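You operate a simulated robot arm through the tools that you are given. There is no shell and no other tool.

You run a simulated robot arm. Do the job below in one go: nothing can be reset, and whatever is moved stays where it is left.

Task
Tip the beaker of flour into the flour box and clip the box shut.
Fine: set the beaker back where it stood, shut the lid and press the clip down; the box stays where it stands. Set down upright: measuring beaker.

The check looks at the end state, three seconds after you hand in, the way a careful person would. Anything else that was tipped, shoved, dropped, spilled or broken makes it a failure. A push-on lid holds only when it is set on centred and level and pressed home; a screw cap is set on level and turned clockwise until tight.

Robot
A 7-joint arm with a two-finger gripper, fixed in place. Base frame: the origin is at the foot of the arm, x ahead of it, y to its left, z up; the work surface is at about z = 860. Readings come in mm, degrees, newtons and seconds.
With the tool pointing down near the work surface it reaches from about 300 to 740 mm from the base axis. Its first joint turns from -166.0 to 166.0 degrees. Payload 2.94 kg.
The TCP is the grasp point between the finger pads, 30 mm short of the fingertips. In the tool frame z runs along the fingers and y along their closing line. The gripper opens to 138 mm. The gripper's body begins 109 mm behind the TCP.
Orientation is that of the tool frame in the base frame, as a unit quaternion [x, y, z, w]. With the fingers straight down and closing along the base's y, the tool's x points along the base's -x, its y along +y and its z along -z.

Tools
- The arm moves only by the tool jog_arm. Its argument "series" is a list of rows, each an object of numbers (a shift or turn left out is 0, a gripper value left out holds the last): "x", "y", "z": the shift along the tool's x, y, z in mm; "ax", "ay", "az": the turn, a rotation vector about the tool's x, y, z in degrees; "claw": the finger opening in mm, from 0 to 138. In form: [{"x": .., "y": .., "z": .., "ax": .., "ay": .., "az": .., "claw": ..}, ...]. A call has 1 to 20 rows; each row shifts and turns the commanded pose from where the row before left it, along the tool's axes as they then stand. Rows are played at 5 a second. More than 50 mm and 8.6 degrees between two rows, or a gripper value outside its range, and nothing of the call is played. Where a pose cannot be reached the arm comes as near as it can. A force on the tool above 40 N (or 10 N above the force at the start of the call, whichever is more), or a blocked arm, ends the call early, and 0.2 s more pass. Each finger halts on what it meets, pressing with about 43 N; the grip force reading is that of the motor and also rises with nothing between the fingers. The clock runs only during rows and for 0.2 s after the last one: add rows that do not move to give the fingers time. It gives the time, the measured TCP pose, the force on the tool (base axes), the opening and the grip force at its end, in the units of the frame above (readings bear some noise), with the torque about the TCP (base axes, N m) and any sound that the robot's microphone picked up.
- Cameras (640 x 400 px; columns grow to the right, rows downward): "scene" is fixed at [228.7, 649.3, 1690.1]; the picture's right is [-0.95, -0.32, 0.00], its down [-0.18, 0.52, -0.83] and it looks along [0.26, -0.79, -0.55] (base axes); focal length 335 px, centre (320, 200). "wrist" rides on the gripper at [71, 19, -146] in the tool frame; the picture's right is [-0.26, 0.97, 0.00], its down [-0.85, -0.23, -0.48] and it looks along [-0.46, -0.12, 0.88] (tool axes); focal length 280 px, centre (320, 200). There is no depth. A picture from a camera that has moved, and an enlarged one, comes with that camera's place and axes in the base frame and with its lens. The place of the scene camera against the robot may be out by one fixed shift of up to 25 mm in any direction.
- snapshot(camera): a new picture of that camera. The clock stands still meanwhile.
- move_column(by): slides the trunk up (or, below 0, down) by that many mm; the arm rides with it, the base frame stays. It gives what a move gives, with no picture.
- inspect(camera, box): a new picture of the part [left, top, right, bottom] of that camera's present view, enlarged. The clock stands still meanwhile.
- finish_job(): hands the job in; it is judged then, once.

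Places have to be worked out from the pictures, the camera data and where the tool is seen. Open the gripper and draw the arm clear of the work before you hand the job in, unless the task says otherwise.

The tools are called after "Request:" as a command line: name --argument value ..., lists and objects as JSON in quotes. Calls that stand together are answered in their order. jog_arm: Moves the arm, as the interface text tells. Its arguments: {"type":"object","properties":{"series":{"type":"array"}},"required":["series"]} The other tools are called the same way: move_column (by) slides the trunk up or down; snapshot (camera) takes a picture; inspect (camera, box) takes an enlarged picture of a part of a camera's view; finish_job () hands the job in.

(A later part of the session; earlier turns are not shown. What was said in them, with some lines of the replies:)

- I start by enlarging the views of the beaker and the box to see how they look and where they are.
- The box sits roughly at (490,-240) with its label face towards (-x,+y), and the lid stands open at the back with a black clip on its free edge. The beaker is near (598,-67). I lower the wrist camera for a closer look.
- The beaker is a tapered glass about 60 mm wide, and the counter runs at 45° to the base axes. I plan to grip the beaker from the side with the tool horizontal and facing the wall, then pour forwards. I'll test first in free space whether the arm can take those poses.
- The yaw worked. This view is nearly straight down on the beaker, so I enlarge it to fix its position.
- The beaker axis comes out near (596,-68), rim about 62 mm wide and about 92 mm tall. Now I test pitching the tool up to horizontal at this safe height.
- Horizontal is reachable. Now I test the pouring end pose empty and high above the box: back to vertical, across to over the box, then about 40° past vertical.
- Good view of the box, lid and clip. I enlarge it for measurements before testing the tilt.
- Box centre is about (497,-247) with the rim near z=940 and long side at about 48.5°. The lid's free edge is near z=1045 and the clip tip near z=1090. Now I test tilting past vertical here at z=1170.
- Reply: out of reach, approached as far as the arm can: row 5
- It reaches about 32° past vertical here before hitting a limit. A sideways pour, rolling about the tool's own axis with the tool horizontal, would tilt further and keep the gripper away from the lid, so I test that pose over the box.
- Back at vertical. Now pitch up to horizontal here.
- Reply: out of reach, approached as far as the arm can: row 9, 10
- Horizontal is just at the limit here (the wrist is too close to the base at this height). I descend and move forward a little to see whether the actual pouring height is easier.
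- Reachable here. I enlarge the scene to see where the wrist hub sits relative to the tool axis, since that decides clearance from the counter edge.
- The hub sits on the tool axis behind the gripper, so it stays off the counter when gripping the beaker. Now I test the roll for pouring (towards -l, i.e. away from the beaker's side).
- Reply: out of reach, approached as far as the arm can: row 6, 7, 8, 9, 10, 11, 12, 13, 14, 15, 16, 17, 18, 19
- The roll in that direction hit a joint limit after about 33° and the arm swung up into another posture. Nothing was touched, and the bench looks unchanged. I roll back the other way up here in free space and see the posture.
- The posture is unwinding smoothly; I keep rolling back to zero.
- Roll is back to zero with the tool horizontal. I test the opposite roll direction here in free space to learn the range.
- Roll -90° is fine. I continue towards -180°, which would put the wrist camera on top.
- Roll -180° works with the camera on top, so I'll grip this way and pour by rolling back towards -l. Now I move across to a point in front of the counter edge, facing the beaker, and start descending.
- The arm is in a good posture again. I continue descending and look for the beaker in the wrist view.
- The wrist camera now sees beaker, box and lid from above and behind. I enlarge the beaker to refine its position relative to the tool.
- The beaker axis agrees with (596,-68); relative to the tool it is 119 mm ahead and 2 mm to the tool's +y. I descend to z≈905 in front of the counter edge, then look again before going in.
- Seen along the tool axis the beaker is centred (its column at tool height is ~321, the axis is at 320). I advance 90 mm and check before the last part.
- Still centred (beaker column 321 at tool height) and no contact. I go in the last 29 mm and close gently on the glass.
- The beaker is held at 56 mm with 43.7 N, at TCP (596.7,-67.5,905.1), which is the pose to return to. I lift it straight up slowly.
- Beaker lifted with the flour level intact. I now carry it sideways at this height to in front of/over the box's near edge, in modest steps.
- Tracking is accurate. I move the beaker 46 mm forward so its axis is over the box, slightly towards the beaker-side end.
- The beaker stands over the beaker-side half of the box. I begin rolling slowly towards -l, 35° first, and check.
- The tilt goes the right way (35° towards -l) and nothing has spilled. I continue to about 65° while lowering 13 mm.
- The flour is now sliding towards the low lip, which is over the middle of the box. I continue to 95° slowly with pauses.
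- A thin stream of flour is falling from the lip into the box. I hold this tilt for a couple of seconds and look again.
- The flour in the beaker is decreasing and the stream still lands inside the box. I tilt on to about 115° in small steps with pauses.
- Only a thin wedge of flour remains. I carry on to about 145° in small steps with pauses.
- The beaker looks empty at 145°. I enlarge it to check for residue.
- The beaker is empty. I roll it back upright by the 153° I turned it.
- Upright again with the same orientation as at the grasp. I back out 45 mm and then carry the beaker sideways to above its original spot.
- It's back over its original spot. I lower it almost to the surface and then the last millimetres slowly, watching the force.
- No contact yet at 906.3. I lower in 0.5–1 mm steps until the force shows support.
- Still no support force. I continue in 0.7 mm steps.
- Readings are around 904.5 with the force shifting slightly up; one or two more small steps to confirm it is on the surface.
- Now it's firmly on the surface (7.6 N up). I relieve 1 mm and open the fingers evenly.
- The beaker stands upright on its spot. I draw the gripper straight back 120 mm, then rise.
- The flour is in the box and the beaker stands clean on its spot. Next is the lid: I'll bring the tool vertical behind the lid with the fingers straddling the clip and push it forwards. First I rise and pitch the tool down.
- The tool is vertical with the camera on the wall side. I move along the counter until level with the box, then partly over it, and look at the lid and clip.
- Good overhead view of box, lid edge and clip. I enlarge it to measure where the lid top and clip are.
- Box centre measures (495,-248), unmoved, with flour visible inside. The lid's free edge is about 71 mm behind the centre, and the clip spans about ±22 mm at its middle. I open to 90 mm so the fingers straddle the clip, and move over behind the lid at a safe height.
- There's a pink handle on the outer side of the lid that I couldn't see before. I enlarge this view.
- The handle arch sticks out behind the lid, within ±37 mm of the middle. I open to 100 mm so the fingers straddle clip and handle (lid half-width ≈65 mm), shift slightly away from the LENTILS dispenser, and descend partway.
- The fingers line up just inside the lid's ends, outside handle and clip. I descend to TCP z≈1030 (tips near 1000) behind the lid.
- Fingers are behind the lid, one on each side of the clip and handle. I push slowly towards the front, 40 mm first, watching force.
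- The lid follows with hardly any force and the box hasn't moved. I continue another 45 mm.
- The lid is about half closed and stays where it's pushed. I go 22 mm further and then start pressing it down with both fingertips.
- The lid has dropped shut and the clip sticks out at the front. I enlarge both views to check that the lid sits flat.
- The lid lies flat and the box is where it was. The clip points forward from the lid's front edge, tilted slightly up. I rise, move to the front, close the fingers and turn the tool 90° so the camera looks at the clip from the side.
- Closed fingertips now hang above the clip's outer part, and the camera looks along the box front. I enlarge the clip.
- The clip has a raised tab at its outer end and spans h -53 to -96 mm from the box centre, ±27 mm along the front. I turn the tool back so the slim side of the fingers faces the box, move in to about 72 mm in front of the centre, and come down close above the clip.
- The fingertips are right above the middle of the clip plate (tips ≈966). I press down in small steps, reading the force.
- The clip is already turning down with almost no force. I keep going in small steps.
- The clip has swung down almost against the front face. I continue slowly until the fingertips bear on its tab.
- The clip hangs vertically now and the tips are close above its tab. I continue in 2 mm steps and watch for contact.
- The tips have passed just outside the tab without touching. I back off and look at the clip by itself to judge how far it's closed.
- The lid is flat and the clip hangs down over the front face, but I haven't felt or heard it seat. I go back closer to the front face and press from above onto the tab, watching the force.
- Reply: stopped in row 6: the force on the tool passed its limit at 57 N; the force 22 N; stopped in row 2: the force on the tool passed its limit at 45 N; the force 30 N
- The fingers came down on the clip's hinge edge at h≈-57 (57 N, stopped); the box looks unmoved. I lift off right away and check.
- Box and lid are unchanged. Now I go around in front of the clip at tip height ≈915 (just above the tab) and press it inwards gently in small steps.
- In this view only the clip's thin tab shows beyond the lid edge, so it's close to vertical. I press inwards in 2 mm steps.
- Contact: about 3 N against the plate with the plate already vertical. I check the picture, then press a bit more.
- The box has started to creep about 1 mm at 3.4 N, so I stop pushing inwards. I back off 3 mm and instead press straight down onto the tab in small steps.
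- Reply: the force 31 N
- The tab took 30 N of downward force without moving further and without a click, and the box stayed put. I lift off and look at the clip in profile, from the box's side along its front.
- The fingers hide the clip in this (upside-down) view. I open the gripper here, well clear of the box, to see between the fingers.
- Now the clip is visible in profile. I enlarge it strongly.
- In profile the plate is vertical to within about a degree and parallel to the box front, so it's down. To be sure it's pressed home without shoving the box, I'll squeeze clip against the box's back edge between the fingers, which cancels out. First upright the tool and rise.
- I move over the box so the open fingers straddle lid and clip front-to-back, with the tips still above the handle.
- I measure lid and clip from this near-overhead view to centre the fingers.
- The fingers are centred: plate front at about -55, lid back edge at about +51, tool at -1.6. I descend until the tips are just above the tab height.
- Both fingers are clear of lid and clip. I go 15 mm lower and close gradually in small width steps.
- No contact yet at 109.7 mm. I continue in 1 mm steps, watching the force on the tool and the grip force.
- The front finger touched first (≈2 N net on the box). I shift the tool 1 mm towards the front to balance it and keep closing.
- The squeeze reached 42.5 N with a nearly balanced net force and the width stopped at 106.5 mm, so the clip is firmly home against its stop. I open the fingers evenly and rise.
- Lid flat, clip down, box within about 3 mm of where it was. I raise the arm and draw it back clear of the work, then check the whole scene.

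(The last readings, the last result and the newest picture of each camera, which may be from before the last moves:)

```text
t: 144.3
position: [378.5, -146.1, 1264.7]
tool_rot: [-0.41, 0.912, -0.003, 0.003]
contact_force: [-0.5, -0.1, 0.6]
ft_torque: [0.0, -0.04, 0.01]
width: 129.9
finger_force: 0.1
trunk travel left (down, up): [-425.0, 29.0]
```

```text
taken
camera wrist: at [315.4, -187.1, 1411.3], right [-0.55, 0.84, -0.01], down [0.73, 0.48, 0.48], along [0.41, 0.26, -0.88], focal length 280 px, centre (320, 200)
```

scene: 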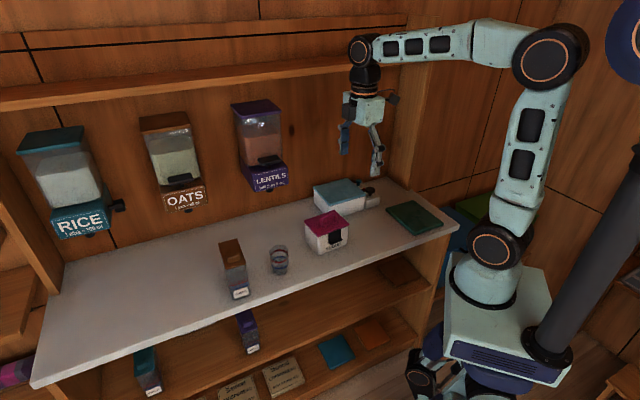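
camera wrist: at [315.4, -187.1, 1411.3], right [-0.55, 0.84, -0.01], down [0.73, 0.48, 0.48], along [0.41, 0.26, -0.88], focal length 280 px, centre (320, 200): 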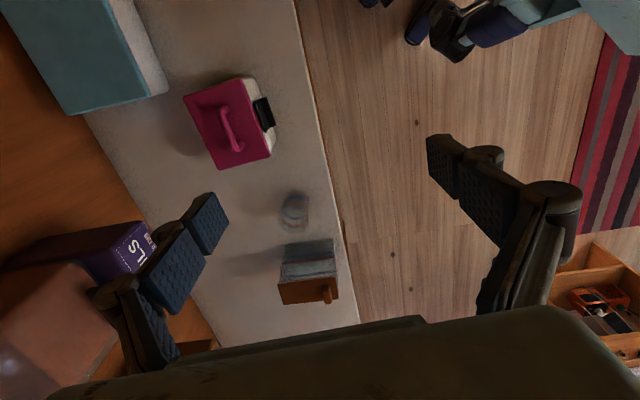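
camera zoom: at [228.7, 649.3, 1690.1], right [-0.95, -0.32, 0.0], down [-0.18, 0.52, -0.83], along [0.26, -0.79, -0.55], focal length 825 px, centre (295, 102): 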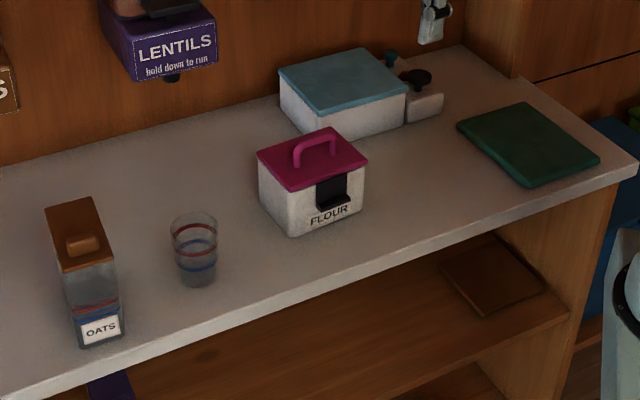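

Beaker upright within ~3 mm of its spot, box unmoved, nothing else disturbed. One last close look at clip and counter before handing in.

Request:
inspect --camera "scene" --box '[295, 200, 365, 260]'

Request:
inspect --camera "wrist" --box '[170, 60, 350, 240]'

```text
6.67 times, centred on (330, 230) of scene
camera zoom: at [228.7, 649.3, 1690.1], right [-0.95, -0.32, 0.0], down [-0.18, 0.52, -0.83], along [0.26, -0.79, -0.55], focal length 2235 px, centre (253, 0)
```

zoom: 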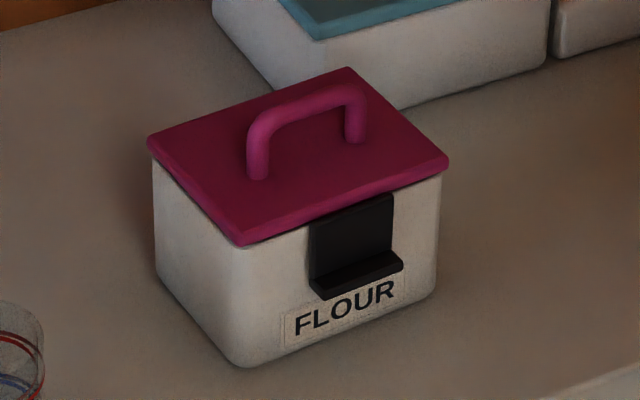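

```text
2.22 times, centred on (260, 150) of wrist
camera zoom: at [315.4, -187.1, 1411.3], right [-0.55, 0.84, -0.01], down [0.73, 0.48, 0.48], along [0.41, 0.26, -0.88], focal length 623 px, centre (453, 311)
```

zoom: 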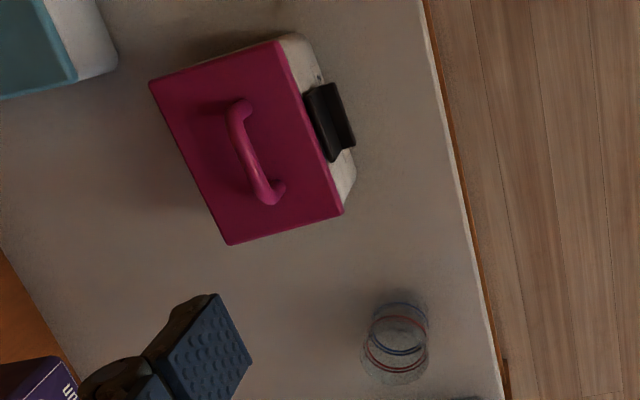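

The lid is flat, the clip is down against the front, the counter is clean, the beaker stands upright and the open gripper is clear. I hand the job in.

Request:
finish_job

```text
The job is handed in.
```

I tipped the flour into the flour box, shut the lid and pressed the clip down, then handed the job in. I haven't seen the result of the check.

- **Flour:** The beaker was rolled to about 153° over the box and looked empty afterwards. I saw no flour on the counter.
- **Beaker:** It stands upright and empty, within about 3 mm of where it was.
- **Lid:** It lies flat on the box.
- **Clip:** It is down and parallel to the box front. It stopped moving under about 30 N pressed down on its tab and about 43 N squeezed between the fingers. I never heard a click, so whether it has latched rests on its position and that stop.
- **Box:** It moved about 3 mm at most, from a light inward push on the clip. At one point the fingers landed on the clip's hinge edge with 57 N and the arm stopped itself. The box and lid looked unchanged afterwards.

During a roll test at the start the arm swung up into a different posture. It touched nothing. Nothing else on the counter looks disturbed, and the gripper is open and clear of the work.
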